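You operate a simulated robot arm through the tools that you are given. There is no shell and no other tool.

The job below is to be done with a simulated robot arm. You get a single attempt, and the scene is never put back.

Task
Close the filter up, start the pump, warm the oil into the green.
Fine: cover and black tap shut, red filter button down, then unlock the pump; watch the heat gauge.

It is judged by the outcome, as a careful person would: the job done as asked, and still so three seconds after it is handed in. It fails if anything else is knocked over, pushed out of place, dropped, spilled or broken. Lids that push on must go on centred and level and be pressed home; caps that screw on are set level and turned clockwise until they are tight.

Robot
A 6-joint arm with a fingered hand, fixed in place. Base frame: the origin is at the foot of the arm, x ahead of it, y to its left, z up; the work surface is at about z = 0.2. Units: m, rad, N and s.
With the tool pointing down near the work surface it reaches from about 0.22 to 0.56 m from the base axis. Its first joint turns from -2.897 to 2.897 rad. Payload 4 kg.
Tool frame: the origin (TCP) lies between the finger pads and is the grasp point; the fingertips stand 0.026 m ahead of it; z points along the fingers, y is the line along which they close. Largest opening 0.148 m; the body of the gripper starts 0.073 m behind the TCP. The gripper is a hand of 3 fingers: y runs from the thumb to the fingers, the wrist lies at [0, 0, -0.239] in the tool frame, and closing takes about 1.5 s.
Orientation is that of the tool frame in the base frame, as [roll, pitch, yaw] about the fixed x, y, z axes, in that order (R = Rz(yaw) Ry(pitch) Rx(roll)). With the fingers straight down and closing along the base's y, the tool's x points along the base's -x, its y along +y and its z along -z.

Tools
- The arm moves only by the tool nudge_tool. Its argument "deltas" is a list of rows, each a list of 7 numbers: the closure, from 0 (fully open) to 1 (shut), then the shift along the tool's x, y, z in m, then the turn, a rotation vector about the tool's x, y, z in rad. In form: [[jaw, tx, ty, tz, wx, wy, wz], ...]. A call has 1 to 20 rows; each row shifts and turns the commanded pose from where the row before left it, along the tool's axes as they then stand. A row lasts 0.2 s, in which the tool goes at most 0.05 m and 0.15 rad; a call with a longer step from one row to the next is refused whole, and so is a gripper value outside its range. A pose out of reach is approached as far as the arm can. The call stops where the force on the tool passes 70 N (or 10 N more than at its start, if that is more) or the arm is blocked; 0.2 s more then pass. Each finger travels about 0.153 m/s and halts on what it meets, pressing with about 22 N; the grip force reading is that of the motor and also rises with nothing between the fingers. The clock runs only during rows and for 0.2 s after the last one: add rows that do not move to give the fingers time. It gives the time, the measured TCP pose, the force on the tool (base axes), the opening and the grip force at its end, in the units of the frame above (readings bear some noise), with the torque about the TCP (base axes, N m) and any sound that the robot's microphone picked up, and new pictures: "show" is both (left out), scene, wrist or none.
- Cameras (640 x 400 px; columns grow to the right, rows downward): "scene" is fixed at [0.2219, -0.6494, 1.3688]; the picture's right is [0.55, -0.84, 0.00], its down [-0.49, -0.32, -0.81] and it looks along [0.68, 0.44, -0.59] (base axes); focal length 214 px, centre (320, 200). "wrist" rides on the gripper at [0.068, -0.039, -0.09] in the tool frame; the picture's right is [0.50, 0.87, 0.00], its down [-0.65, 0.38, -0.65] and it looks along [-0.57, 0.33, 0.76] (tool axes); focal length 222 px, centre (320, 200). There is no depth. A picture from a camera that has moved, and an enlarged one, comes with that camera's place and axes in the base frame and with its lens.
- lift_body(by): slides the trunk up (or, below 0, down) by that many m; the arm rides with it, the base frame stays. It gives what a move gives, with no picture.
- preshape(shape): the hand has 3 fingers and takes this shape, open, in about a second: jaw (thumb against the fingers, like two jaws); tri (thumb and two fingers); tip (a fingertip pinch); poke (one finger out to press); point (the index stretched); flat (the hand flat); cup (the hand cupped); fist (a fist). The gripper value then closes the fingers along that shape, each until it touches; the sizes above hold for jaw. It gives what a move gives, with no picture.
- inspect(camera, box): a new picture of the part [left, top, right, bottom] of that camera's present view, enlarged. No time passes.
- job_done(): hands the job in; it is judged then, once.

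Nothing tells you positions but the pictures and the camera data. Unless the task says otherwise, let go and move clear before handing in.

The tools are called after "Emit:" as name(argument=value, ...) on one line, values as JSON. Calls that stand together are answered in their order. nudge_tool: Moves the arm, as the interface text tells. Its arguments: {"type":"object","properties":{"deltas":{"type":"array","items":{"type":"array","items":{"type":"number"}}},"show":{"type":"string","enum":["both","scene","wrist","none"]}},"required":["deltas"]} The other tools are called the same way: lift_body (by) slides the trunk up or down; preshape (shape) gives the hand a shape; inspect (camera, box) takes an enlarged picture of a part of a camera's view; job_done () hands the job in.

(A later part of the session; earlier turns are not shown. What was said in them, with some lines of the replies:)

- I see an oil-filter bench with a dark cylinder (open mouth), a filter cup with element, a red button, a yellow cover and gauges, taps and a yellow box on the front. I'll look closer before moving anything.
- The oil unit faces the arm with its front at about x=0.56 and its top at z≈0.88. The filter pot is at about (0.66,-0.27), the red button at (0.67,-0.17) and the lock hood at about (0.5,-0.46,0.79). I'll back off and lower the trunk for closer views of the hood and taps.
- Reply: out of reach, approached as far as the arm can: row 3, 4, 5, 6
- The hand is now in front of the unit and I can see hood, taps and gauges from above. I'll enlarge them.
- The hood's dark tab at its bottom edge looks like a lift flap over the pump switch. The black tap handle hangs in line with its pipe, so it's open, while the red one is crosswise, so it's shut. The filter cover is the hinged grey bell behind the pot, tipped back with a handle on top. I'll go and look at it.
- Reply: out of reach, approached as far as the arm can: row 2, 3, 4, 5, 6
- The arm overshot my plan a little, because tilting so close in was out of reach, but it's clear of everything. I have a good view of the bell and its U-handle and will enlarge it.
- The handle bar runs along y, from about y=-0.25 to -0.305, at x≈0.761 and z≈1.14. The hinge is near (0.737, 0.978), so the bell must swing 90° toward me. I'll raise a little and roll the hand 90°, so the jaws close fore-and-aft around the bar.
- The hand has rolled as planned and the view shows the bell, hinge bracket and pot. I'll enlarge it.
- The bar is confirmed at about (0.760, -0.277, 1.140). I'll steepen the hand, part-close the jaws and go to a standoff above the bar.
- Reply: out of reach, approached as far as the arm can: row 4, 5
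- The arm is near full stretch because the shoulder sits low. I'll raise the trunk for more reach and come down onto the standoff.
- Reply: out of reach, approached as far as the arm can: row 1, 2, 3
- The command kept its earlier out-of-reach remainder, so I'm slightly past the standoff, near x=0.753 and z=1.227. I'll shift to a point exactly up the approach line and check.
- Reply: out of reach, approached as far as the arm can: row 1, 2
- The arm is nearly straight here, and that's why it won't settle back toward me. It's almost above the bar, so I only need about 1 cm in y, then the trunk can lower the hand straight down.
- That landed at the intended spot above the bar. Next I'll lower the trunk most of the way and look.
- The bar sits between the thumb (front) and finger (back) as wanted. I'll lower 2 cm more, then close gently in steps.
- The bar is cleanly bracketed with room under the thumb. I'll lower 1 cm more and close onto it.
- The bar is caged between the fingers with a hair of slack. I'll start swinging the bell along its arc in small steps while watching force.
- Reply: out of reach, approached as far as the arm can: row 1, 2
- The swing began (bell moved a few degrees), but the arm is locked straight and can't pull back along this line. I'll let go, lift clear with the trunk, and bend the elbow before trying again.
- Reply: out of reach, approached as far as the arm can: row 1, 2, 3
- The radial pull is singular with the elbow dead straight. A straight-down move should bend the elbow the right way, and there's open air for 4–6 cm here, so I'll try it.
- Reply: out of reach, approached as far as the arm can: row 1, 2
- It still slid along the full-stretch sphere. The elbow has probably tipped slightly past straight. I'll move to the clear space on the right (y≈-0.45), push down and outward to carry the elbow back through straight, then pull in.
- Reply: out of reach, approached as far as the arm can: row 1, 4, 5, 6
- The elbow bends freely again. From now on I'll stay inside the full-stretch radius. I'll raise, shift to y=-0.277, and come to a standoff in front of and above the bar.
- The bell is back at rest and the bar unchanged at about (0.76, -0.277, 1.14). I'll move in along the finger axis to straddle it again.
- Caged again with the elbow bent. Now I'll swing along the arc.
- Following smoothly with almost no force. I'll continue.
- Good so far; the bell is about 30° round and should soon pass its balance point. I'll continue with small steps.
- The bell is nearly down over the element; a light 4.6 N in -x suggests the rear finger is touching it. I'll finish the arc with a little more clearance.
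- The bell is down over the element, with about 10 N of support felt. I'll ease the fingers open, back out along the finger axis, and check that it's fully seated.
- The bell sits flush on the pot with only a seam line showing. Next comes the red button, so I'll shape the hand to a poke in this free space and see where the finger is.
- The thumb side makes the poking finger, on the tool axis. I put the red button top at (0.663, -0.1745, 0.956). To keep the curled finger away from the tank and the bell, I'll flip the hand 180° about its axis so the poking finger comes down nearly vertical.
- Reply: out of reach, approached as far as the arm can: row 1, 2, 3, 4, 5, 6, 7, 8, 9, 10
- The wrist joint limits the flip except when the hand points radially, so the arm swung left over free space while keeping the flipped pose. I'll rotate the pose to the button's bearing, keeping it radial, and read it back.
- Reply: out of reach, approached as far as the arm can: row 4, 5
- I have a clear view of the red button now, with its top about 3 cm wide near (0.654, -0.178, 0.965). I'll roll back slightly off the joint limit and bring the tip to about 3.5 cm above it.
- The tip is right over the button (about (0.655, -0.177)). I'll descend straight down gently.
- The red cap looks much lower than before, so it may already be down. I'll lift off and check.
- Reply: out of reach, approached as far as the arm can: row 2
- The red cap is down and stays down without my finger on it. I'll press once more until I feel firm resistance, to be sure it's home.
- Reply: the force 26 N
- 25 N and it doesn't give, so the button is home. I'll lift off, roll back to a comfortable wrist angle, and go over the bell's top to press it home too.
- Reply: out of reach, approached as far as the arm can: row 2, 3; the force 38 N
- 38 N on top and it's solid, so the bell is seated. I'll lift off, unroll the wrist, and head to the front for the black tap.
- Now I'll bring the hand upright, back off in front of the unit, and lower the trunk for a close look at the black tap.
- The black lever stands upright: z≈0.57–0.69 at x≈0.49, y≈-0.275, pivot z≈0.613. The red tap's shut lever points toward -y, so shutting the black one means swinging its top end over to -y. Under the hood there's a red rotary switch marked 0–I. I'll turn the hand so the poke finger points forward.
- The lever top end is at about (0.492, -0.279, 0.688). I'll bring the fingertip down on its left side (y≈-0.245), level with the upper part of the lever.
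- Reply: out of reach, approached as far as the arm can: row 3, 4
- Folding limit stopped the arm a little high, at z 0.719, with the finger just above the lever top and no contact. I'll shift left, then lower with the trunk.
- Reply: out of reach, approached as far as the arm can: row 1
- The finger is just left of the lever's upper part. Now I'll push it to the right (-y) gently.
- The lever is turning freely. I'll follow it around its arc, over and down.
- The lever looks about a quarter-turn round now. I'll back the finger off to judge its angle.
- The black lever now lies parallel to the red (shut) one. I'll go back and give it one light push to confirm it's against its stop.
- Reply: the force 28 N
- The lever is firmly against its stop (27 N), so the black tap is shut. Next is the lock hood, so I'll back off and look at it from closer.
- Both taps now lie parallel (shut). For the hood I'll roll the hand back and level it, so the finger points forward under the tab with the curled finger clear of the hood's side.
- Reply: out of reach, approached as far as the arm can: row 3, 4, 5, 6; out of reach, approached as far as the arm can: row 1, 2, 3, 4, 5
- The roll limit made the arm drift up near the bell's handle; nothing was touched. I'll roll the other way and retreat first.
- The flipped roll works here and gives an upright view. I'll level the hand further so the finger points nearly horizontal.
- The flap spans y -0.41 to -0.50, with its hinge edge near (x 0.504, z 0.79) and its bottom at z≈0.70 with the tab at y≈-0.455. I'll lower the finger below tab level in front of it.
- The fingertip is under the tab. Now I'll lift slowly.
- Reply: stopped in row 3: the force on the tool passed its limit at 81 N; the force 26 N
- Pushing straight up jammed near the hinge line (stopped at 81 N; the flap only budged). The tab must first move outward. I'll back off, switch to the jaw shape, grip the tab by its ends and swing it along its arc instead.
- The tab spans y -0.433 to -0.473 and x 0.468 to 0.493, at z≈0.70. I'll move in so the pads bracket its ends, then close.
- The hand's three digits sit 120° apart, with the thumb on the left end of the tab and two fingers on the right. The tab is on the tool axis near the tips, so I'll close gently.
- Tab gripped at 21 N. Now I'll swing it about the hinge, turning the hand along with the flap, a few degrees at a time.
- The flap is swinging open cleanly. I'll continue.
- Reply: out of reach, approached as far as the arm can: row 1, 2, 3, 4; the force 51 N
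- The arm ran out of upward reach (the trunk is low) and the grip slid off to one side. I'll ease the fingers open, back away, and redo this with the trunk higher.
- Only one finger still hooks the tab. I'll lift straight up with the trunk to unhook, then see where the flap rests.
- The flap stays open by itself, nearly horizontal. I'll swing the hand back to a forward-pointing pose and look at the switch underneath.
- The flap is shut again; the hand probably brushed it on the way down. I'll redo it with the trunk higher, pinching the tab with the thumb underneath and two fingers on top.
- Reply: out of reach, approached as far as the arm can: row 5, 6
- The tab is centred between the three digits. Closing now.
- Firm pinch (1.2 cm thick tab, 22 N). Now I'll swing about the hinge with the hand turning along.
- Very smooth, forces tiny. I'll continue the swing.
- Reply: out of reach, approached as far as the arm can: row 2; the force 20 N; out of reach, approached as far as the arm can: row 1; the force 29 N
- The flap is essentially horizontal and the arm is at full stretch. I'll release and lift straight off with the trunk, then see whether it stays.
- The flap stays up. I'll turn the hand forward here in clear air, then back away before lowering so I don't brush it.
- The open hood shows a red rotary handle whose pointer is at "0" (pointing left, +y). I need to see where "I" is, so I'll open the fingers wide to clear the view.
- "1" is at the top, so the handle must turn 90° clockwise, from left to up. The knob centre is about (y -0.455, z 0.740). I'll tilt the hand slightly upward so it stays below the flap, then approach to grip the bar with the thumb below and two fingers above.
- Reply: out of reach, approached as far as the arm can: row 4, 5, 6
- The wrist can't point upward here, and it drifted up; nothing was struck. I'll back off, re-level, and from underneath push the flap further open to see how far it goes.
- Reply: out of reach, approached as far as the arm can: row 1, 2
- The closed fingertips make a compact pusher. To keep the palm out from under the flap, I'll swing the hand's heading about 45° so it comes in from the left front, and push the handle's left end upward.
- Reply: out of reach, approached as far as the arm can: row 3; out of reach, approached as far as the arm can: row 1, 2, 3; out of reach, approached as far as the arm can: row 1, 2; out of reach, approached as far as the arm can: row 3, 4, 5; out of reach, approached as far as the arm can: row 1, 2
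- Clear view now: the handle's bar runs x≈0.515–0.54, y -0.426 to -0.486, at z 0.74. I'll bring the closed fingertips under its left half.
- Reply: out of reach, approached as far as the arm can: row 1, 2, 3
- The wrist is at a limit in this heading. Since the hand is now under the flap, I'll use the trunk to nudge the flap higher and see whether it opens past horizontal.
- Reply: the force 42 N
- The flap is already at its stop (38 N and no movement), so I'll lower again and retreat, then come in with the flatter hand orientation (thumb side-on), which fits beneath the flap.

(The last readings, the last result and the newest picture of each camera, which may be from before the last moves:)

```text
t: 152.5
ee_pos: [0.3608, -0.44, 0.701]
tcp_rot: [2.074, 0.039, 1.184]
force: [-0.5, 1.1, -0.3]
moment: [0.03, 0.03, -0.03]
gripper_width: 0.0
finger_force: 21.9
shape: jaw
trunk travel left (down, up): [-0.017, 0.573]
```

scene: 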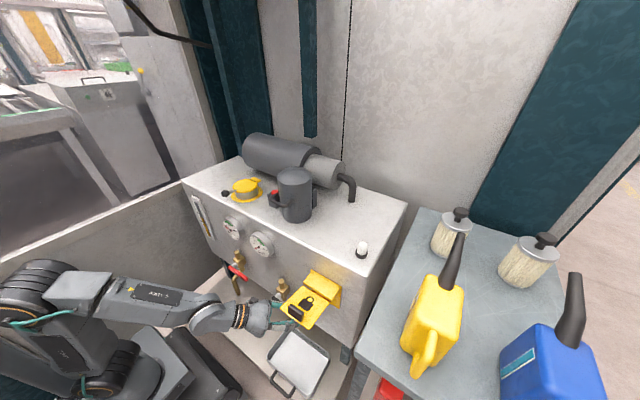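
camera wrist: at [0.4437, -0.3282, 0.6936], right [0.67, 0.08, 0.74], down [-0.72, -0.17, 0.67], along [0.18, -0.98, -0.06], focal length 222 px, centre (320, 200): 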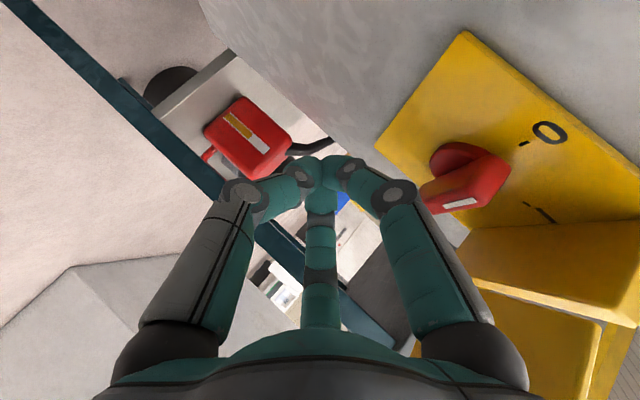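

Emit:
nudge_tool(deltas=[[1.0, 0, 0, 0, 0, 0, 0.143], [1.0, 0, 0, 0, 0, 0, 0.143], [1.0, 0, 0, 0, 0, 0, 0.143], [1.0, 0, 0, 0, 0, 0, 0.143], [1.0, 0, 0, 0, 0, 0, 0.143]], show="none")

Emit:
nudge_tool(deltas=[[1.0, 0, 0, 0, 0, 0, 0.143], [1.0, 0, 0, 0, 0, 0, 0.143], [1.0, 0, 0, 0, 0, 0, 0.143], [1.0, 0, 0, 0, 0, 0, 0.143], [1.0, 0, 0, 0, 0, 0, 0.143], [1.0, 0, 0, 0, 0, 0, 0.143]])

```text
t: 153.7
ee_pos: [0.3593, -0.4412, 0.7014]
tcp_rot: [2.184, -0.578, 0.796]
force: [0.1, -0.6, 0.6]
moment: [0.02, 0.02, 0.02]
gripper_width: 0.0001
finger_force: 22.3
shape: jaw
trunk travel left (down, up): [-0.017, 0.573]
```

```text
t: 155.1
ee_pos: [0.3602, -0.4414, 0.7006]
tcp_rot: [3.068, -1.066, -0.325]
force: [0.3, -0.2, -0.6]
moment: [0.05, 0.02, 0.0]
gripper_width: 0.0001
finger_force: 22.4
shape: jaw
trunk travel left (down, up): [-0.017, 0.573]
camera wrist: at [0.3322, -0.3826, 0.802], right [-0.1, -0.88, 0.47], down [-0.97, -0.02, -0.24], along [0.22, -0.48, -0.85], focal length 222 px, centre (320, 200)
```

scene: 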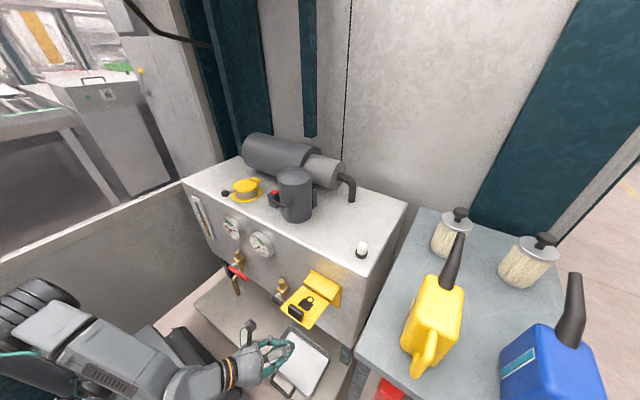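
wrist: 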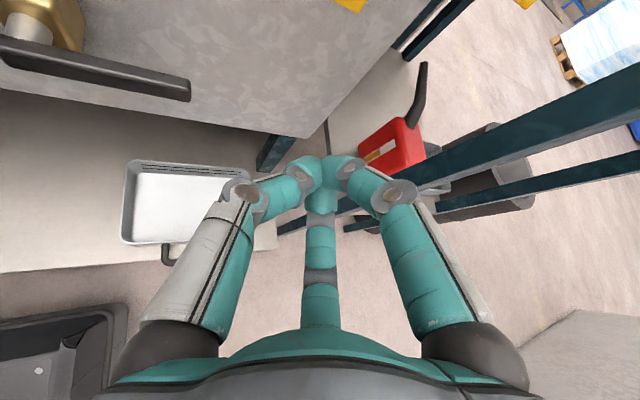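

Emit:
nudge_tool(deltas=[[1.0, 0, 0, 0, 0, 0.11, 0], [1.0, 0, 0, 0, 0, 0.11, 0], [1.0, 0, 0, 0, 0, 0.11, 0], [1.0, 0, 0, 0, 0, 0, 0]], show="wrist")

```text
t: 156.1
ee_pos: [0.3607, -0.4397, 0.7004]
tcp_rot: [2.925, -1.393, -0.175]
force: [-0.9, 0.6, -0.1]
moment: [-0.04, -0.01, 0.01]
gripper_width: 0.0002
finger_force: 22.5
shape: jaw
trunk travel left (down, up): [-0.017, 0.573]
camera wrist: at [0.3038, -0.3719, 0.7815], right [-0.24, -0.82, 0.53], down [-0.85, -0.08, -0.52], along [0.47, -0.57, -0.67], focal length 222 px, centre (320, 200)
```

wrist: 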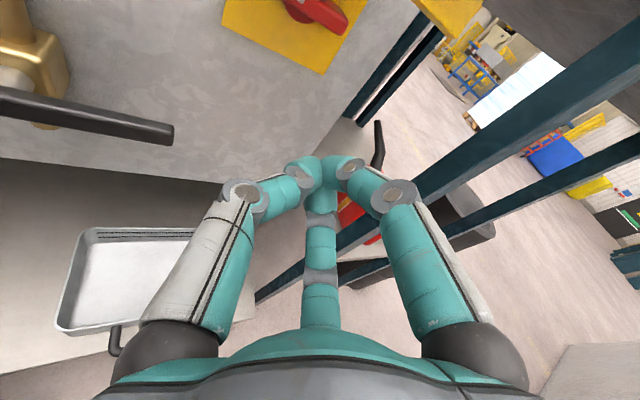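

The hand is now flat under the flap with the camera bracket outside the flap's edge. I'll advance the fingertips under the handle's left half.

Emit:
nudge_tool(deltas=[[1.0, 0.00935, -0.0177, 0.03125, 0, 0, 0], [1.0, 0.00935, -0.0177, 0.03125, 0, 0, 0], [1.0, 0.00935, -0.0177, 0.03125, 0, 0, 0], [1.0, 0, 0, 0, 0, 0, 0]], show="wrist")

Emit:
inspect(camera="wrist", box=[220, 40, 440, 220])

```text
t: 157.1
ee_pos: [0.4699, -0.4297, 0.7111]
tcp_rot: [2.927, -1.394, -0.179]
force: [0.0, -0.2, 0.9]
moment: [0.03, 0.0, 0.0]
gripper_width: 0.0
finger_force: 21.4
shape: jaw
trunk travel left (down, up): [-0.017, 0.573]
camera wrist: at [0.4145, -0.3602, 0.7912], right [-0.24, -0.82, 0.52], down [-0.85, -0.08, -0.52], along [0.47, -0.57, -0.68], focal length 222 px, centre (320, 200)
```

wrist: 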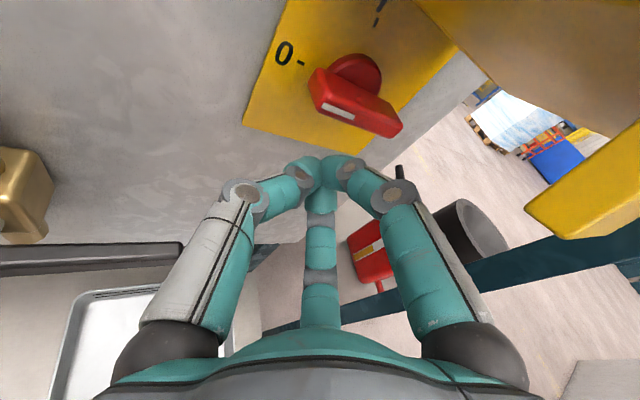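

```text
2.22 times, centred on (330, 130) of wrist
camera zoom: at [0.4145, -0.3602, 0.7912], right [-0.24, -0.82, 0.52], down [-0.85, -0.08, -0.52], along [0.47, -0.57, -0.68], focal length 494 px, centre (298, 356)
```

zoom: 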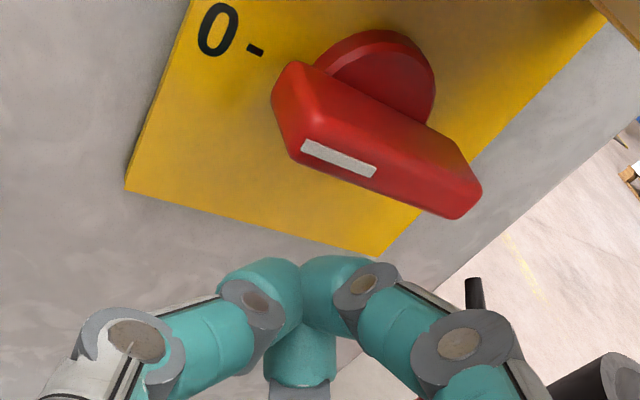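

Emit:
nudge_tool(deltas=[[1.0, 0, -0.0147, 0.0151, 0, 0, 0], [1.0, 0, -0.0147, 0.0151, 0, 0, 0], [1.0, 0, 0, 0, 0, 0, 0]], show="none")

Emit:
inspect(camera="wrist", box=[220, 40, 440, 220])

```text
t: 157.9
ee_pos: [0.509, -0.4119, 0.7032]
tcp_rot: [2.927, -1.392, -0.175]
force: [-0.6, -0.5, 0.1]
moment: [-0.01, -0.02, -0.04]
gripper_width: 0.0002
finger_force: 21.8
shape: jaw
trunk travel left (down, up): [-0.017, 0.573]
```

```text
2.22 times, centred on (330, 130) of wrist
camera zoom: at [0.4524, -0.3433, 0.7842], right [-0.24, -0.82, 0.52], down [-0.85, -0.08, -0.52], along [0.47, -0.57, -0.68], focal length 494 px, centre (298, 356)
```

zoom: 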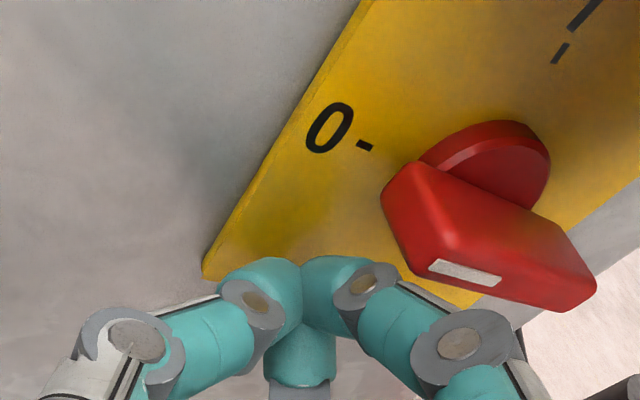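

B's fingertip is right under the left end of the handle. I'll push up in small steps.

Emit:
nudge_tool(deltas=[[1.0, 0.0079, 0.0003, -0.0014, 0, 0, 0], [1.0, 0.0079, 0.0003, -0.0014, 0, 0, 0], [1.0, 0.0079, 0.0003, -0.0014, 0, 0, 0]], show="none")

Emit:
inspect(camera="wrist", box=[220, 40, 440, 220])

```text
t: 158.7
ee_pos: [0.5092, -0.412, 0.7277]
tcp_rot: [2.923, -1.393, -0.173]
force: [-0.1, 0.3, 0.5]
moment: [-0.03, 0.0, 0.01]
gripper_width: 0.0002
finger_force: 22.1
shape: jaw
trunk travel left (down, up): [-0.017, 0.573]
```

```text
2.22 times, centred on (330, 130) of wrist
camera zoom: at [0.452, -0.3433, 0.8086], right [-0.24, -0.82, 0.53], down [-0.85, -0.08, -0.52], along [0.47, -0.57, -0.68], focal length 494 px, centre (298, 356)
```

zoom: 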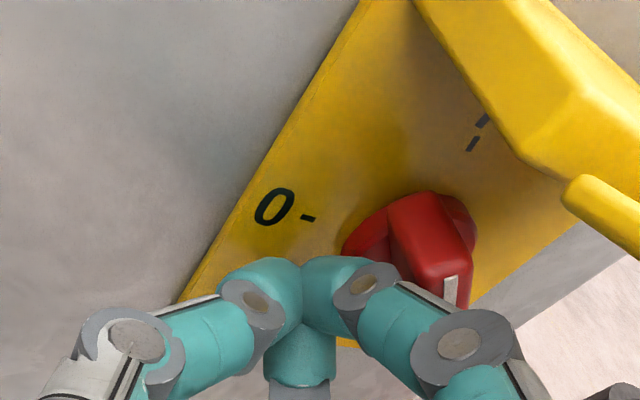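

The handle is turning. I'll continue up and then over.

Emit:
nudge_tool(deltas=[[1.0, 0.0079, 0.0, -0.0016, 0, 0, 0], [1.0, 0.0079, 0.0003, -0.0014, 0, 0, 0], [1.0, 0, 0, 0, 0, 0, 0]], show="none")

Emit:
inspect(camera="wrist", box=[220, 40, 440, 220])

Emit:
inspect(camera="scene", box=[240, 220, 360, 330])

```text
t: 159.5
ee_pos: [0.5084, -0.4116, 0.7443]
tcp_rot: [2.927, -1.394, -0.177]
force: [0.2, -0.5, -0.5]
moment: [0.01, 0.05, 0.0]
gripper_width: 0.0001
finger_force: 21.8
shape: jaw
trunk travel left (down, up): [-0.017, 0.573]
```

```text
2.22 times, centred on (330, 130) of wrist
camera zoom: at [0.4521, -0.3424, 0.825], right [-0.24, -0.82, 0.52], down [-0.85, -0.08, -0.52], along [0.47, -0.57, -0.68], focal length 494 px, centre (298, 356)
```

zoom: 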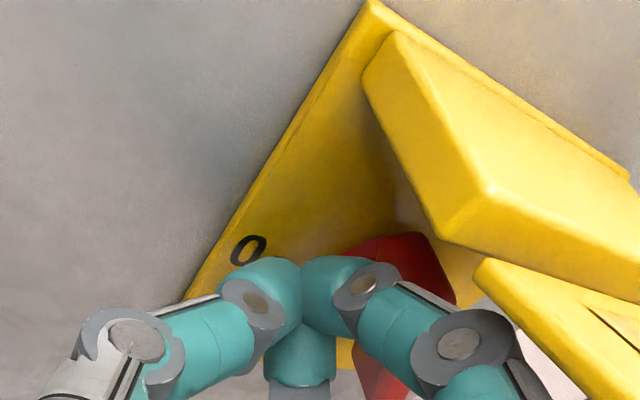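

```text
3.64 times, centred on (300, 275) of scene
camera zoom: at [0.2219, -0.6494, 1.3688], right [0.55, -0.84, 0.0], down [-0.49, -0.32, -0.81], along [0.68, 0.44, -0.59], focal length 780 px, centre (393, -73)
```

zoom: 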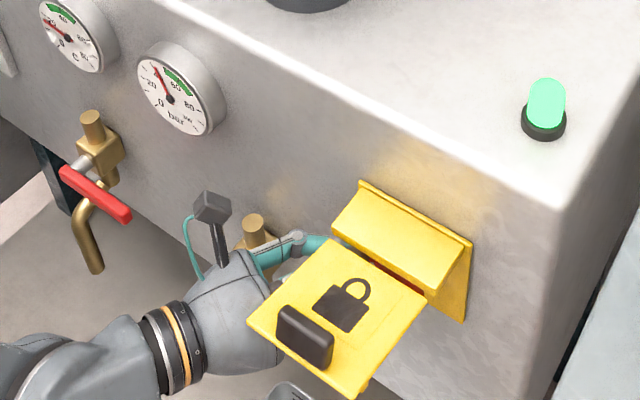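

The lamp went green and the pressure needle is rising, so the pump is running. I'll check the gauges right away.

Emit:
inspect(camera="scene", box=[210, 200, 290, 270])

Emit:
inspect(camera="scene", box=[215, 210, 250, 240])

```text
5.71 times, centred on (250, 235) of scene
camera zoom: at [0.2219, -0.6494, 1.3688], right [0.55, -0.84, 0.0], down [-0.49, -0.32, -0.81], along [0.68, 0.44, -0.59], focal length 1226 px, centre (720, 0)
```

zoom: 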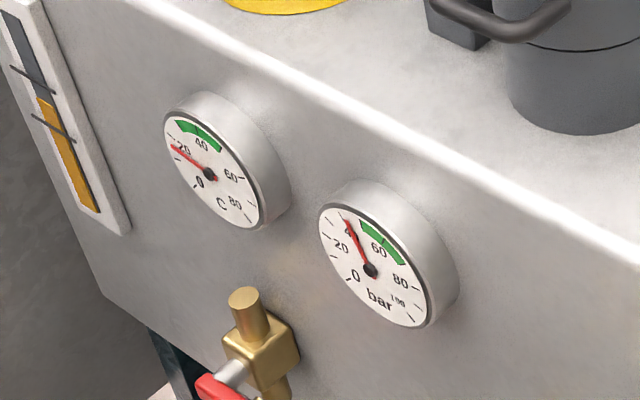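

```text
13.33 times, centred on (232, 225) of scene
camera zoom: at [0.2219, -0.6494, 1.3688], right [0.55, -0.84, 0.0], down [-0.49, -0.32, -0.81], along [0.68, 0.44, -0.59], focal length 2860 px, centre (1487, -133)
```

zoom: 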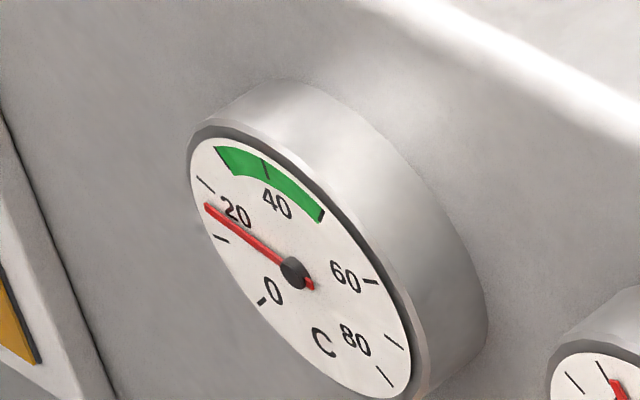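

The heat gauge reads about 17, with green from 30 to 50, and pressure is about 42 and climbing. I'll drop the fingers slightly and see where the handle points.

Emit:
nudge_tool(deltas=[[1.0, -0.014, -0.01, -0.01, 0, 0, 0], [1.0, -0.02, -0.01, -0.02, 0, 0, 0]], show="none")

Emit:
inspect(camera="wrist", box=[220, 0, 480, 200])

Emit:
inspect(camera="scene", box=[210, 200, 290, 270])

```text
t: 160.1
ee_pos: [0.4843, -0.3806, 0.7149]
tcp_rot: [2.929, -1.393, -0.18]
force: [0.6, -0.5, 0.9]
moment: [0.0, -0.01, 0.0]
gripper_width: 0.0001
finger_force: 22.1
shape: jaw
trunk travel left (down, up): [-0.017, 0.573]
```

```text
2.00 times, centred on (350, 100) of wrist
camera zoom: at [0.4277, -0.3119, 0.7953], right [-0.24, -0.82, 0.52], down [-0.85, -0.08, -0.52], along [0.47, -0.57, -0.68], focal length 444 px, centre (260, 400)
```

zoom: 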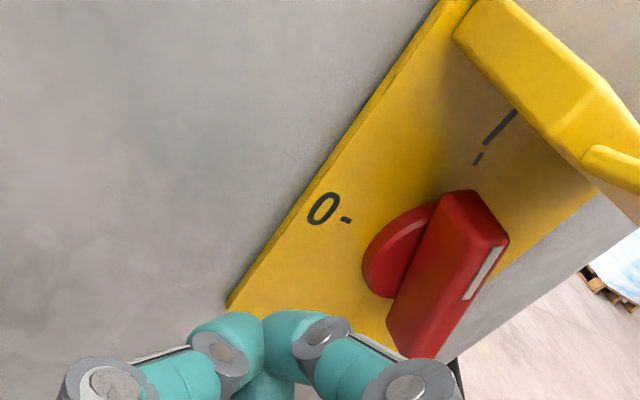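

```text
5.71 times, centred on (250, 235) of scene
camera zoom: at [0.2219, -0.6494, 1.3688], right [0.55, -0.84, 0.0], down [-0.49, -0.32, -0.81], along [0.68, 0.44, -0.59], focal length 1226 px, centre (720, 0)
```

zoom: 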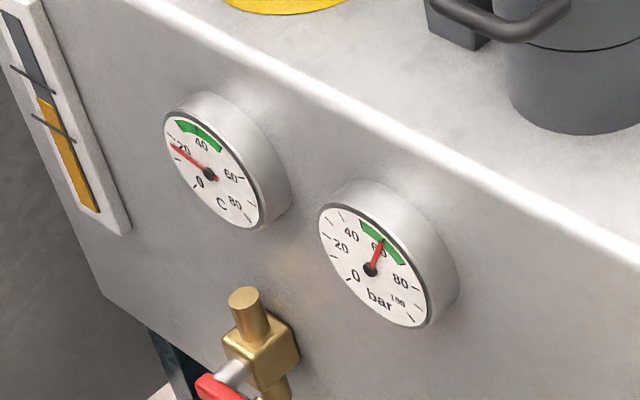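

The handle points at "1" and pressure is in its green. I'll back the hand off a little, check the red button and cover, and watch the temperature.

Emit:
nudge_tool(deltas=[[1.0, 0, -0.01, -0.04, 0, 0, 0], [1.0, 0, 0, -0.04, 0, 0, 0], [1.0, 0, 0, 0, 0, 0, 0], [1.0, 0, 0, 0, 0, 0, 0], [1.0, 0, 0, 0, 0, 0, 0], [1.0, 0, 0, 0, 0, 0, 0], [1.0, 0, 0, 0, 0, 0, 0], [1.0, 0, 0, 0, 0, 0, 0], [1.0, 0, 0, 0, 0, 0, 0], [1.0, 0, 0, 0, 0, 0, 0]], show="scene")

Emit:
inspect(camera="scene", box=[215, 210, 250, 240])

Emit:
inspect(camera="scene", box=[220, 140, 340, 240])

```text
t: 162.3
ee_pos: [0.4156, -0.3417, 0.7288]
tcp_rot: [2.928, -1.392, -0.177]
force: [0.5, -0.5, -0.3]
moment: [0.01, -0.01, 0.0]
gripper_width: 0.0001
finger_force: 22.3
shape: jaw
trunk travel left (down, up): [-0.017, 0.573]
```

scene: 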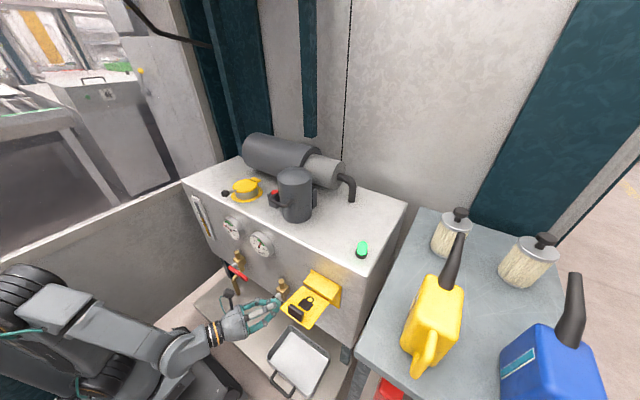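

```text
13.33 times, centred on (232, 225) of scene
camera zoom: at [0.2219, -0.6494, 1.3688], right [0.55, -0.84, 0.0], down [-0.49, -0.32, -0.81], along [0.68, 0.44, -0.59], focal length 2860 px, centre (1487, -133)
```

zoom: 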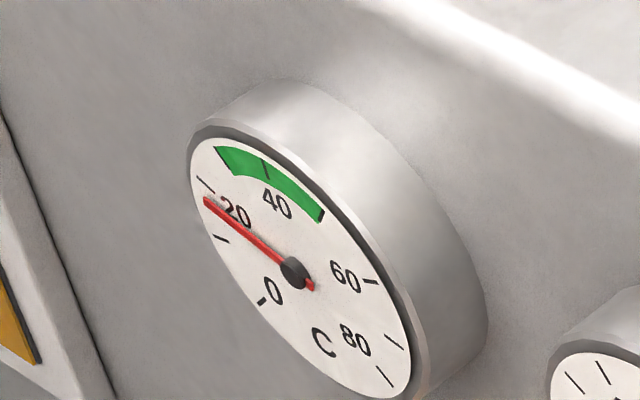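

```text
4.00 times, centred on (280, 190) of scene
camera zoom: at [0.2219, -0.6494, 1.3688], right [0.55, -0.84, 0.0], down [-0.49, -0.32, -0.81], along [0.68, 0.44, -0.59], focal length 858 px, centre (480, 240)
```

zoom: 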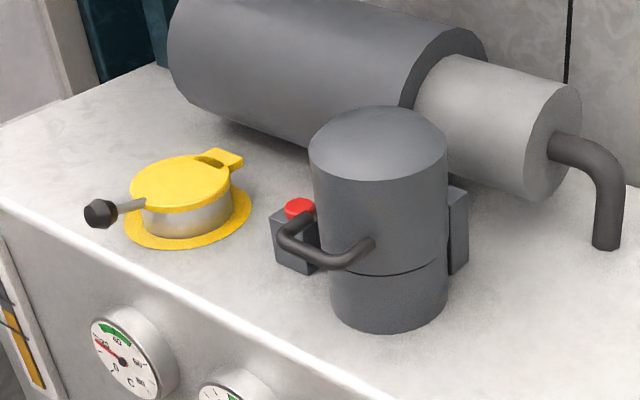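

Everything holds and the temperature is creeping up. I'll wait in place and time the rise.

Emit:
nudge_tool(deltas=[[1.0, 0, 0, 0, 0, 0, 0], [1.0, 0, 0, 0, 0, 0, 0], [1.0, 0, 0, 0, 0, 0, 0], [1.0, 0, 0, 0, 0, 0, 0], [1.0, 0, 0, 0, 0, 0, 0], [1.0, 0, 0, 0, 0, 0, 0], [1.0, 0, 0, 0, 0, 0, 0], [1.0, 0, 0, 0, 0, 0, 0], [1.0, 0, 0, 0, 0, 0, 0], [1.0, 0, 0, 0, 0, 0, 0], [1.0, 0, 0, 0, 0, 0, 0], [1.0, 0, 0, 0, 0, 0, 0], [1.0, 0, 0, 0, 0, 0, 0], [1.0, 0, 0, 0, 0, 0, 0], [1.0, 0, 0, 0, 0, 0, 0], [1.0, 0, 0, 0, 0, 0, 0], [1.0, 0, 0, 0, 0, 0, 0], [1.0, 0, 0, 0, 0, 0, 0], [1.0, 0, 0, 0, 0, 0, 0], [1.0, 0, 0, 0, 0, 0, 0]], show="none")

Emit:
inspect(camera="scene", box=[215, 210, 250, 240])

Emit:
inspect(camera="scene", box=[210, 200, 290, 270])

```text
t: 166.5
ee_pos: [0.4161, -0.3424, 0.7301]
tcp_rot: [2.928, -1.392, -0.177]
force: [-0.9, 0.3, 0.8]
moment: [0.0, 0.0, -0.03]
gripper_width: 0.0
finger_force: 21.6
shape: jaw
trunk travel left (down, up): [-0.017, 0.573]
```

```text
13.33 times, centred on (232, 225) of scene
camera zoom: at [0.2219, -0.6494, 1.3688], right [0.55, -0.84, 0.0], down [-0.49, -0.32, -0.81], along [0.68, 0.44, -0.59], focal length 2860 px, centre (1487, -133)
```

zoom: 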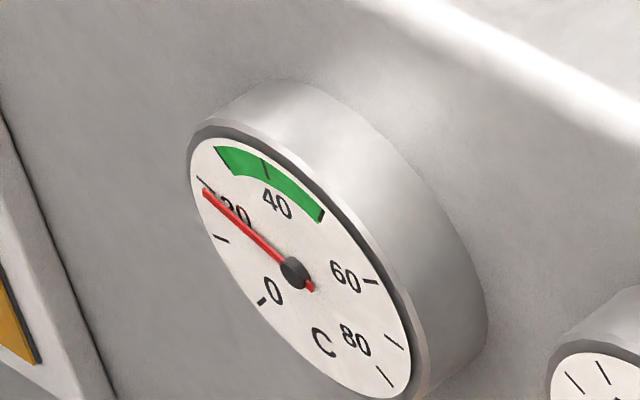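

```text
5.71 times, centred on (250, 235) of scene
camera zoom: at [0.2219, -0.6494, 1.3688], right [0.55, -0.84, 0.0], down [-0.49, -0.32, -0.81], along [0.68, 0.44, -0.59], focal length 1226 px, centre (720, 0)
```

zoom: 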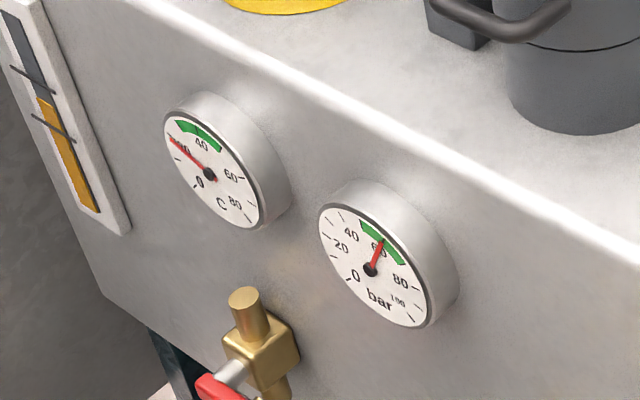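

Rising about 0.4 °C/s, so roughly half a minute to the green. Meanwhile I'll move the hand clear: left, then up with the trunk.

Emit:
nudge_tool(deltas=[[0.9, 0, -0.02, -0.008, 0, 0, 0], [0.7, 0, -0.02, -0.008, 0, 0, 0], [0.5, 0, 0, 0, 0, 0, 0]], show="none")

Emit:
lift_body(by=0.3)

Emit:
nudge_tool(deltas=[[0.5, 0, 0, 0, 0, 0, 0], [0.5, 0, 0, 0, 0, 0, 0], [0.5, 0, 0, 0, 0, 0, 0], [0.5, 0, 0, 0, 0, 0, 0], [0.5, 0, 0, 0, 0, 0, 0], [0.5, 0, 0, 0, 0, 0, 0], [0.5, 0, 0, 0, 0, 0, 0], [0.5, 0, 0, 0, 0, 0, 0], [0.5, 0, 0, 0, 0, 0, 0], [0.5, 0, 0, 0, 0, 0, 0]])

Emit:
inspect(camera="scene", box=[215, 210, 250, 240])

```text
t: 167.3
ee_pos: [0.4147, -0.2978, 0.7316]
tcp_rot: [2.929, -1.394, -0.18]
force: [-0.3, -0.7, 0.1]
moment: [0.0, 0.0, 0.02]
gripper_width: 0.0734
finger_force: 0.1
shape: jaw
trunk travel left (down, up): [-0.017, 0.573]
```

```text
t: 170.3
ee_pos: [0.416, -0.2979, 1.0313]
tcp_rot: [2.928, -1.393, -0.178]
force: [0.2, 0.1, -1.0]
moment: [0.01, 0.03, -0.02]
gripper_width: 0.0735
finger_force: 0.0
shape: jaw
trunk travel left (down, up): [-0.317, 0.273]
```

```text
t: 172.5
ee_pos: [0.4153, -0.2982, 1.0312]
tcp_rot: [2.928, -1.394, -0.178]
force: [-1.2, 0.6, -0.2]
moment: [0.01, 0.03, 0.02]
gripper_width: 0.0735
finger_force: 0.1
shape: jaw
trunk travel left (down, up): [-0.317, 0.273]
camera wrist: at [0.3595, -0.2292, 1.1118], right [-0.24, -0.82, 0.52], down [-0.85, -0.08, -0.52], along [0.47, -0.57, -0.68], focal length 222 px, centre (320, 200)
```

scene: 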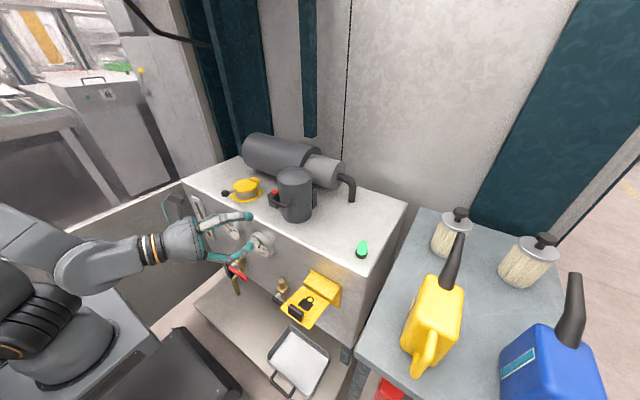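
wrist: 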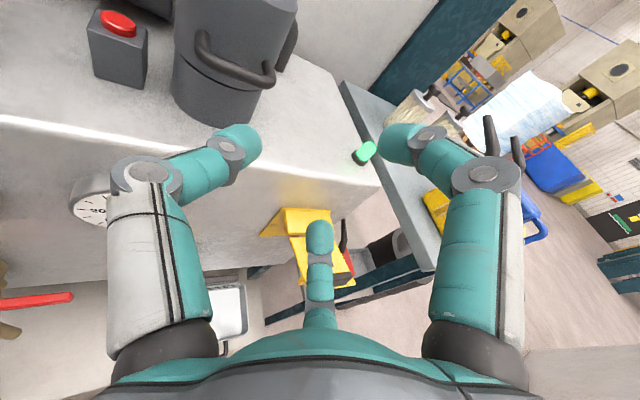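

```text
13.33 times, centred on (232, 225) of scene
camera zoom: at [0.2219, -0.6494, 1.3688], right [0.55, -0.84, 0.0], down [-0.49, -0.32, -0.81], along [0.68, 0.44, -0.59], focal length 2860 px, centre (1487, -133)
```

zoom: 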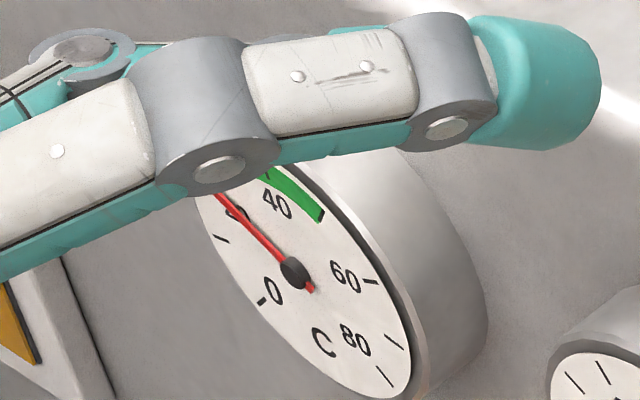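

The hand is clear of the unit but in front of the gauge view, so I'll raise it further.

Emit:
lift_body(by=0.2)

Emit:
nudge_tool(deltas=[[0.5, 0, 0, 0, 0, 0, 0], [0.5, 0, 0, 0, 0, 0, 0], [0.5, 0, 0, 0, 0, 0, 0], [0.5, 0, 0, 0, 0, 0, 0], [0.5, 0, 0, 0, 0, 0, 0], [0.5, 0, 0, 0, 0, 0, 0], [0.5, 0, 0, 0, 0, 0, 0], [0.5, 0, 0, 0, 0, 0, 0], [0.5, 0, 0, 0, 0, 0, 0], [0.5, 0, 0, 0, 0, 0, 0]], show="scene")

Emit:
inspect(camera="scene", box=[215, 210, 250, 240])

```text
t: 174.7
ee_pos: [0.4162, -0.2971, 1.2309]
tcp_rot: [2.928, -1.393, -0.178]
force: [0.6, 0.3, -0.1]
moment: [0.02, -0.02, 0.0]
gripper_width: 0.0735
finger_force: 0.1
shape: jaw
trunk travel left (down, up): [-0.517, 0.073]
```

```text
t: 176.9
ee_pos: [0.4153, -0.2992, 1.2305]
tcp_rot: [2.928, -1.391, -0.177]
force: [0.7, 0.1, -1.1]
moment: [0.03, 0.03, -0.02]
gripper_width: 0.0734
finger_force: 0.0
shape: jaw
trunk travel left (down, up): [-0.517, 0.073]
```

scene: 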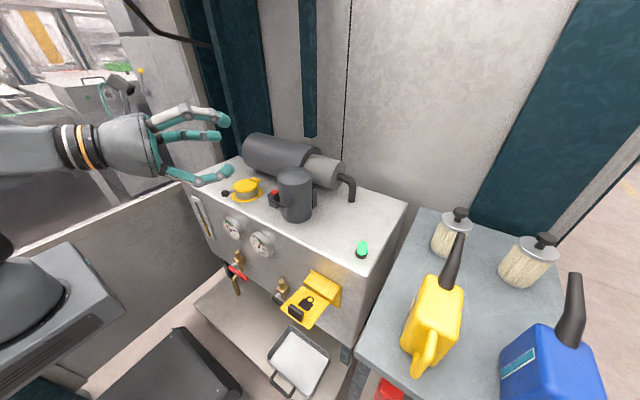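

```text
13.33 times, centred on (232, 225) of scene
camera zoom: at [0.2219, -0.6494, 1.3688], right [0.55, -0.84, 0.0], down [-0.49, -0.32, -0.81], along [0.68, 0.44, -0.59], focal length 2860 px, centre (1487, -133)
```

zoom: 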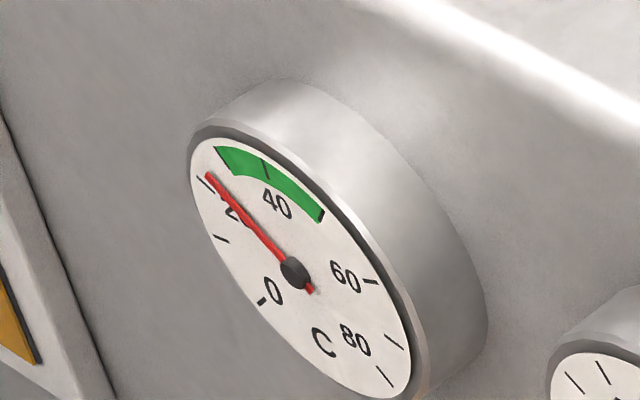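

Now about 22–23 °C. I'll keep waiting with the arm still.

Emit:
nudge_tool(deltas=[[0.5, 0, 0, 0, 0, 0, 0], [0.5, 0, 0, 0, 0, 0, 0], [0.5, 0, 0, 0, 0, 0, 0], [0.5, 0, 0, 0, 0, 0, 0], [0.5, 0, 0, 0, 0, 0, 0], [0.5, 0, 0, 0, 0, 0, 0], [0.5, 0, 0, 0, 0, 0, 0], [0.5, 0, 0, 0, 0, 0, 0], [0.5, 0, 0, 0, 0, 0, 0], [0.5, 0, 0, 0, 0, 0, 0], [0.5, 0, 0, 0, 0, 0, 0], [0.5, 0, 0, 0, 0, 0, 0], [0.5, 0, 0, 0, 0, 0, 0], [0.5, 0, 0, 0, 0, 0, 0], [0.5, 0, 0, 0, 0, 0, 0], [0.5, 0, 0, 0, 0, 0, 0], [0.5, 0, 0, 0, 0, 0, 0], [0.5, 0, 0, 0, 0, 0, 0], [0.5, 0, 0, 0, 0, 0, 0], [0.5, 0, 0, 0, 0, 0, 0]], show="none")

Emit:
nudge_tool(deltas=[[0.5, 0, 0, 0, 0, 0, 0], [0.5, 0, 0, 0, 0, 0, 0], [0.5, 0, 0, 0, 0, 0, 0], [0.5, 0, 0, 0, 0, 0, 0], [0.5, 0, 0, 0, 0, 0, 0], [0.5, 0, 0, 0, 0, 0, 0], [0.5, 0, 0, 0, 0, 0, 0], [0.5, 0, 0, 0, 0, 0, 0], [0.5, 0, 0, 0, 0, 0, 0], [0.5, 0, 0, 0, 0, 0, 0], [0.5, 0, 0, 0, 0, 0, 0], [0.5, 0, 0, 0, 0, 0, 0], [0.5, 0, 0, 0, 0, 0, 0], [0.5, 0, 0, 0, 0, 0, 0], [0.5, 0, 0, 0, 0, 0, 0], [0.5, 0, 0, 0, 0, 0, 0], [0.5, 0, 0, 0, 0, 0, 0], [0.5, 0, 0, 0, 0, 0, 0], [0.5, 0, 0, 0, 0, 0, 0], [0.5, 0, 0, 0, 0, 0, 0]], show="none")

Emit:
inspect(camera="scene", box=[215, 210, 250, 240])

Emit:
inspect(camera="scene", box=[210, 140, 370, 330])

```text
t: 181.1
ee_pos: [0.4148, -0.2978, 1.2318]
tcp_rot: [2.928, -1.394, -0.176]
force: [-0.1, 0.4, 0.0]
moment: [0.01, -0.03, -0.01]
gripper_width: 0.0733
finger_force: 0.0
shape: jaw
trunk travel left (down, up): [-0.517, 0.073]
```

```text
t: 185.3
ee_pos: [0.4168, -0.2966, 1.2307]
tcp_rot: [2.927, -1.393, -0.178]
force: [0.1, 0.1, -0.1]
moment: [0.0, 0.01, 0.01]
gripper_width: 0.0734
finger_force: 0.1
shape: jaw
trunk travel left (down, up): [-0.517, 0.073]
```

```text
13.33 times, centred on (232, 225) of scene
camera zoom: at [0.2219, -0.6494, 1.3688], right [0.55, -0.84, 0.0], down [-0.49, -0.32, -0.81], along [0.68, 0.44, -0.59], focal length 2860 px, centre (1487, -133)
```

zoom: 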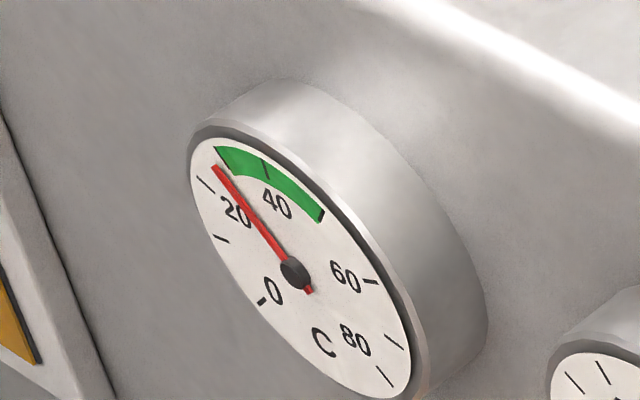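

```text
2.11 times, centred on (290, 235) of scene
camera zoom: at [0.2219, -0.6494, 1.3688], right [0.55, -0.84, 0.0], down [-0.49, -0.32, -0.81], along [0.68, 0.44, -0.59], focal length 452 px, centre (383, 126)
```

zoom: 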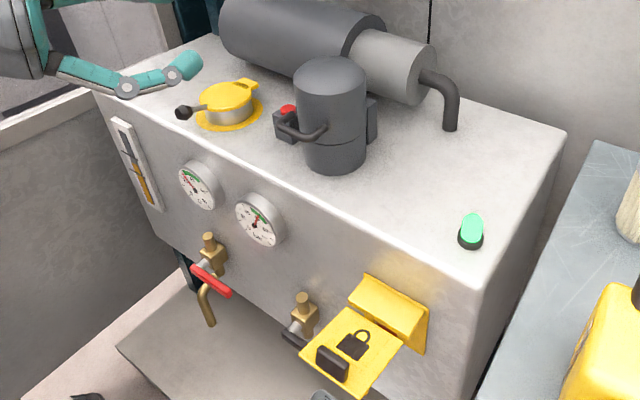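

About 27 °C. Continuing to wait.

Emit:
nudge_tool(deltas=[[0.5, 0, 0, 0, 0, 0, 0], [0.5, 0, 0, 0, 0, 0, 0], [0.5, 0, 0, 0, 0, 0, 0], [0.5, 0, 0, 0, 0, 0, 0], [0.5, 0, 0, 0, 0, 0, 0], [0.5, 0, 0, 0, 0, 0, 0], [0.5, 0, 0, 0, 0, 0, 0], [0.5, 0, 0, 0, 0, 0, 0], [0.5, 0, 0, 0, 0, 0, 0], [0.5, 0, 0, 0, 0, 0, 0], [0.5, 0, 0, 0, 0, 0, 0], [0.5, 0, 0, 0, 0, 0, 0], [0.5, 0, 0, 0, 0, 0, 0], [0.5, 0, 0, 0, 0, 0, 0], [0.5, 0, 0, 0, 0, 0, 0], [0.5, 0, 0, 0, 0, 0, 0], [0.5, 0, 0, 0, 0, 0, 0], [0.5, 0, 0, 0, 0, 0, 0], [0.5, 0, 0, 0, 0, 0, 0], [0.5, 0, 0, 0, 0, 0, 0]], show="none")

Emit:
nudge_tool(deltas=[[0.5, 0, 0, 0, 0, 0, 0], [0.5, 0, 0, 0, 0, 0, 0], [0.5, 0, 0, 0, 0, 0, 0], [0.5, 0, 0, 0, 0, 0, 0], [0.5, 0, 0, 0, 0, 0, 0], [0.5, 0, 0, 0, 0, 0, 0], [0.5, 0, 0, 0, 0, 0, 0], [0.5, 0, 0, 0, 0, 0, 0], [0.5, 0, 0, 0, 0, 0, 0], [0.5, 0, 0, 0, 0, 0, 0], [0.5, 0, 0, 0, 0, 0, 0], [0.5, 0, 0, 0, 0, 0, 0], [0.5, 0, 0, 0, 0, 0, 0], [0.5, 0, 0, 0, 0, 0, 0], [0.5, 0, 0, 0, 0, 0, 0], [0.5, 0, 0, 0, 0, 0, 0], [0.5, 0, 0, 0, 0, 0, 0], [0.5, 0, 0, 0, 0, 0, 0], [0.5, 0, 0, 0, 0, 0, 0], [0.5, 0, 0, 0, 0, 0, 0]], show="none")

Emit:
inspect(camera="scene", box=[215, 210, 250, 240])

Emit:
inspect(camera="scene", box=[210, 200, 290, 270])

```text
t: 189.5
ee_pos: [0.416, -0.2975, 1.2314]
tcp_rot: [2.928, -1.393, -0.18]
force: [0.1, -0.3, -0.1]
moment: [-0.01, 0.01, -0.01]
gripper_width: 0.0734
finger_force: 0.0
shape: jaw
trunk travel left (down, up): [-0.517, 0.073]
```

```text
t: 193.7
ee_pos: [0.4159, -0.2971, 1.2306]
tcp_rot: [2.926, -1.393, -0.179]
force: [-0.8, 1.3, 0.4]
moment: [-0.01, -0.01, 0.02]
gripper_width: 0.0734
finger_force: 0.1
shape: jaw
trunk travel left (down, up): [-0.517, 0.073]
```

```text
13.33 times, centred on (232, 225) of scene
camera zoom: at [0.2219, -0.6494, 1.3688], right [0.55, -0.84, 0.0], down [-0.49, -0.32, -0.81], along [0.68, 0.44, -0.59], focal length 2860 px, centre (1487, -133)
```

zoom: 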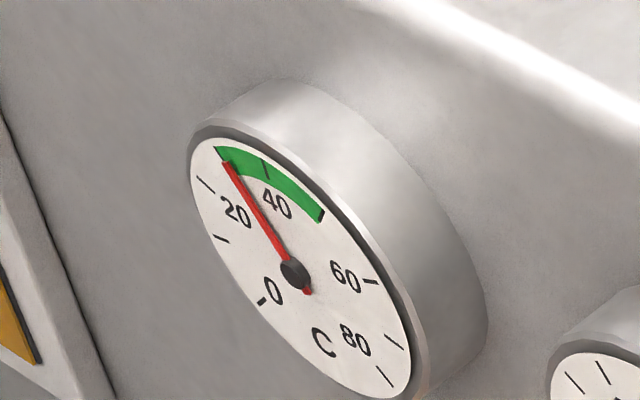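

```text
5.71 times, centred on (250, 235) of scene
camera zoom: at [0.2219, -0.6494, 1.3688], right [0.55, -0.84, 0.0], down [-0.49, -0.32, -0.81], along [0.68, 0.44, -0.59], focal length 1226 px, centre (720, 0)
```

zoom: 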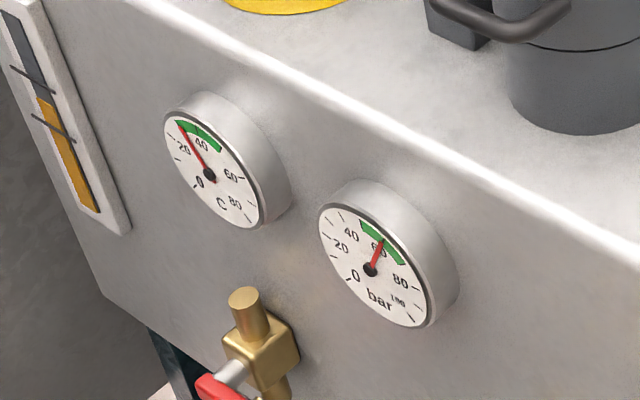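

The needle has just entered the green (about 31). I'll let it go well inside before handing in.

Emit:
nudge_tool(deltas=[[0.5, 0, 0, 0, 0, 0, 0], [0.5, 0, 0, 0, 0, 0, 0], [0.5, 0, 0, 0, 0, 0, 0], [0.5, 0, 0, 0, 0, 0, 0], [0.5, 0, 0, 0, 0, 0, 0], [0.5, 0, 0, 0, 0, 0, 0], [0.5, 0, 0, 0, 0, 0, 0], [0.5, 0, 0, 0, 0, 0, 0], [0.5, 0, 0, 0, 0, 0, 0], [0.5, 0, 0, 0, 0, 0, 0], [0.5, 0, 0, 0, 0, 0, 0], [0.5, 0, 0, 0, 0, 0, 0], [0.5, 0, 0, 0, 0, 0, 0], [0.5, 0, 0, 0, 0, 0, 0], [0.5, 0, 0, 0, 0, 0, 0], [0.5, 0, 0, 0, 0, 0, 0], [0.5, 0, 0, 0, 0, 0, 0], [0.5, 0, 0, 0, 0, 0, 0], [0.5, 0, 0, 0, 0, 0, 0], [0.5, 0, 0, 0, 0, 0, 0]], show="none")

Emit:
nudge_tool(deltas=[[0.5, 0, 0, 0, 0, 0, 0], [0.5, 0, 0, 0, 0, 0, 0], [0.5, 0, 0, 0, 0, 0, 0], [0.5, 0, 0, 0, 0, 0, 0], [0.5, 0, 0, 0, 0, 0, 0], [0.5, 0, 0, 0, 0, 0, 0], [0.5, 0, 0, 0, 0, 0, 0], [0.5, 0, 0, 0, 0, 0, 0], [0.5, 0, 0, 0, 0, 0, 0], [0.5, 0, 0, 0, 0, 0, 0], [0.5, 0, 0, 0, 0, 0, 0], [0.5, 0, 0, 0, 0, 0, 0], [0.5, 0, 0, 0, 0, 0, 0], [0.5, 0, 0, 0, 0, 0, 0], [0.5, 0, 0, 0, 0, 0, 0], [0.5, 0, 0, 0, 0, 0, 0], [0.5, 0, 0, 0, 0, 0, 0], [0.5, 0, 0, 0, 0, 0, 0], [0.5, 0, 0, 0, 0, 0, 0], [0.5, 0, 0, 0, 0, 0, 0]], show="scene")

Emit:
inspect(camera="scene", box=[215, 210, 250, 240])

Emit:
inspect(camera="scene", box=[210, 140, 370, 330])

```text
t: 197.9
ee_pos: [0.4159, -0.298, 1.2308]
tcp_rot: [2.928, -1.392, -0.176]
force: [-0.6, -0.6, 0.3]
moment: [0.0, 0.01, 0.02]
gripper_width: 0.0735
finger_force: 0.0
shape: jaw
trunk travel left (down, up): [-0.517, 0.073]
```

```text
t: 202.1
ee_pos: [0.4154, -0.2978, 1.2317]
tcp_rot: [2.927, -1.392, -0.177]
force: [-1.0, -0.3, 0.7]
moment: [0.03, 0.01, -0.03]
gripper_width: 0.0732
finger_force: 0.0
shape: jaw
trunk travel left (down, up): [-0.517, 0.073]
```

scene: 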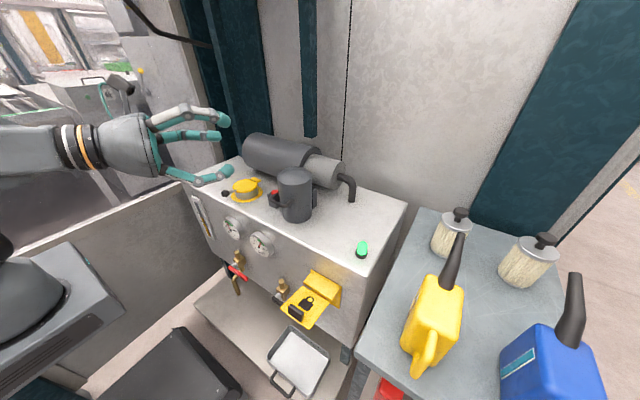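

```text
13.33 times, centred on (232, 225) of scene
camera zoom: at [0.2219, -0.6494, 1.3688], right [0.55, -0.84, 0.0], down [-0.49, -0.32, -0.81], along [0.68, 0.44, -0.59], focal length 2860 px, centre (1487, -133)
```

zoom: 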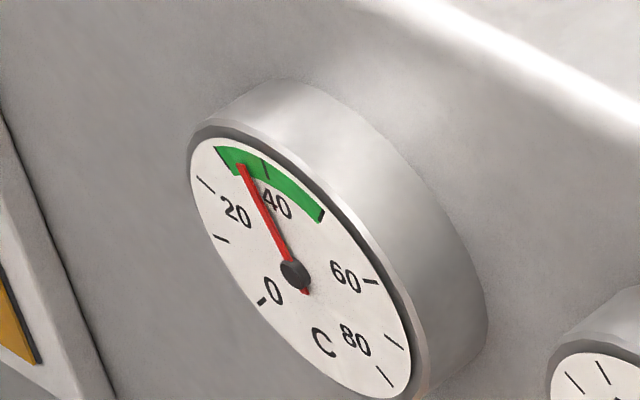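

```text
2.11 times, centred on (290, 235) of scene
camera zoom: at [0.2219, -0.6494, 1.3688], right [0.55, -0.84, 0.0], down [-0.49, -0.32, -0.81], along [0.68, 0.44, -0.59], focal length 452 px, centre (383, 126)
```

zoom: 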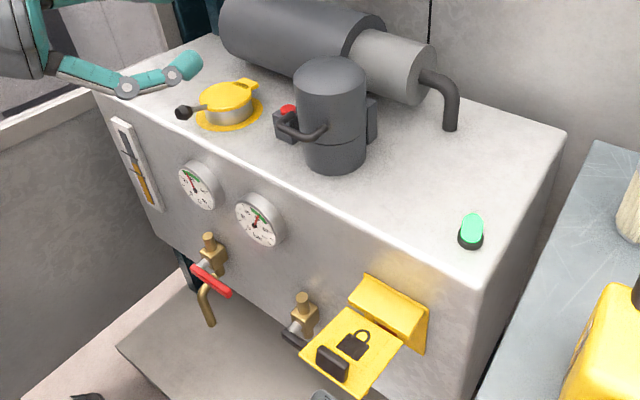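

The needle is well inside the green at about 36 °C. Pressure is in the green, the lamp is green, the cover is shut, the red button is down, both taps are shut and the hand is clear. Handing in.

Emit:
job_done()

```text
The job is handed in.
```

The filter is closed up, the pump is running, and the oil was at about 36 °C when I handed the job in. The green band runs from about 30 to 50 °C.

- **Filter cover:** it is swung down over the element and pressed home; it didn't give under about 38 N.
- **Black tap:** it is shut against its stop, with the lever now parallel to the red tap.
- **Red filter button:** it is down and stayed down after the pump started.
- **Pump:** I lifted the yellow lock flap and turned the red switch from 0 to 1. The lamp is green and the pressure settled at about 60 bar, inside its green band.
- **Heat:** the oil was still rising at about 0.4–0.5 °C per second. If the pump is left running it could pass 50 °C in roughly half a minute, so someone should keep watching it.

**Flap:** I left it standing open at its stop. While opening it, I pushed against it with up to about 80 N before it moved freely, and it later dropped shut once and had to be reopened. I saw no damage from either.

The hand is clear of the unit, and I saw nothing knocked over or spilled.
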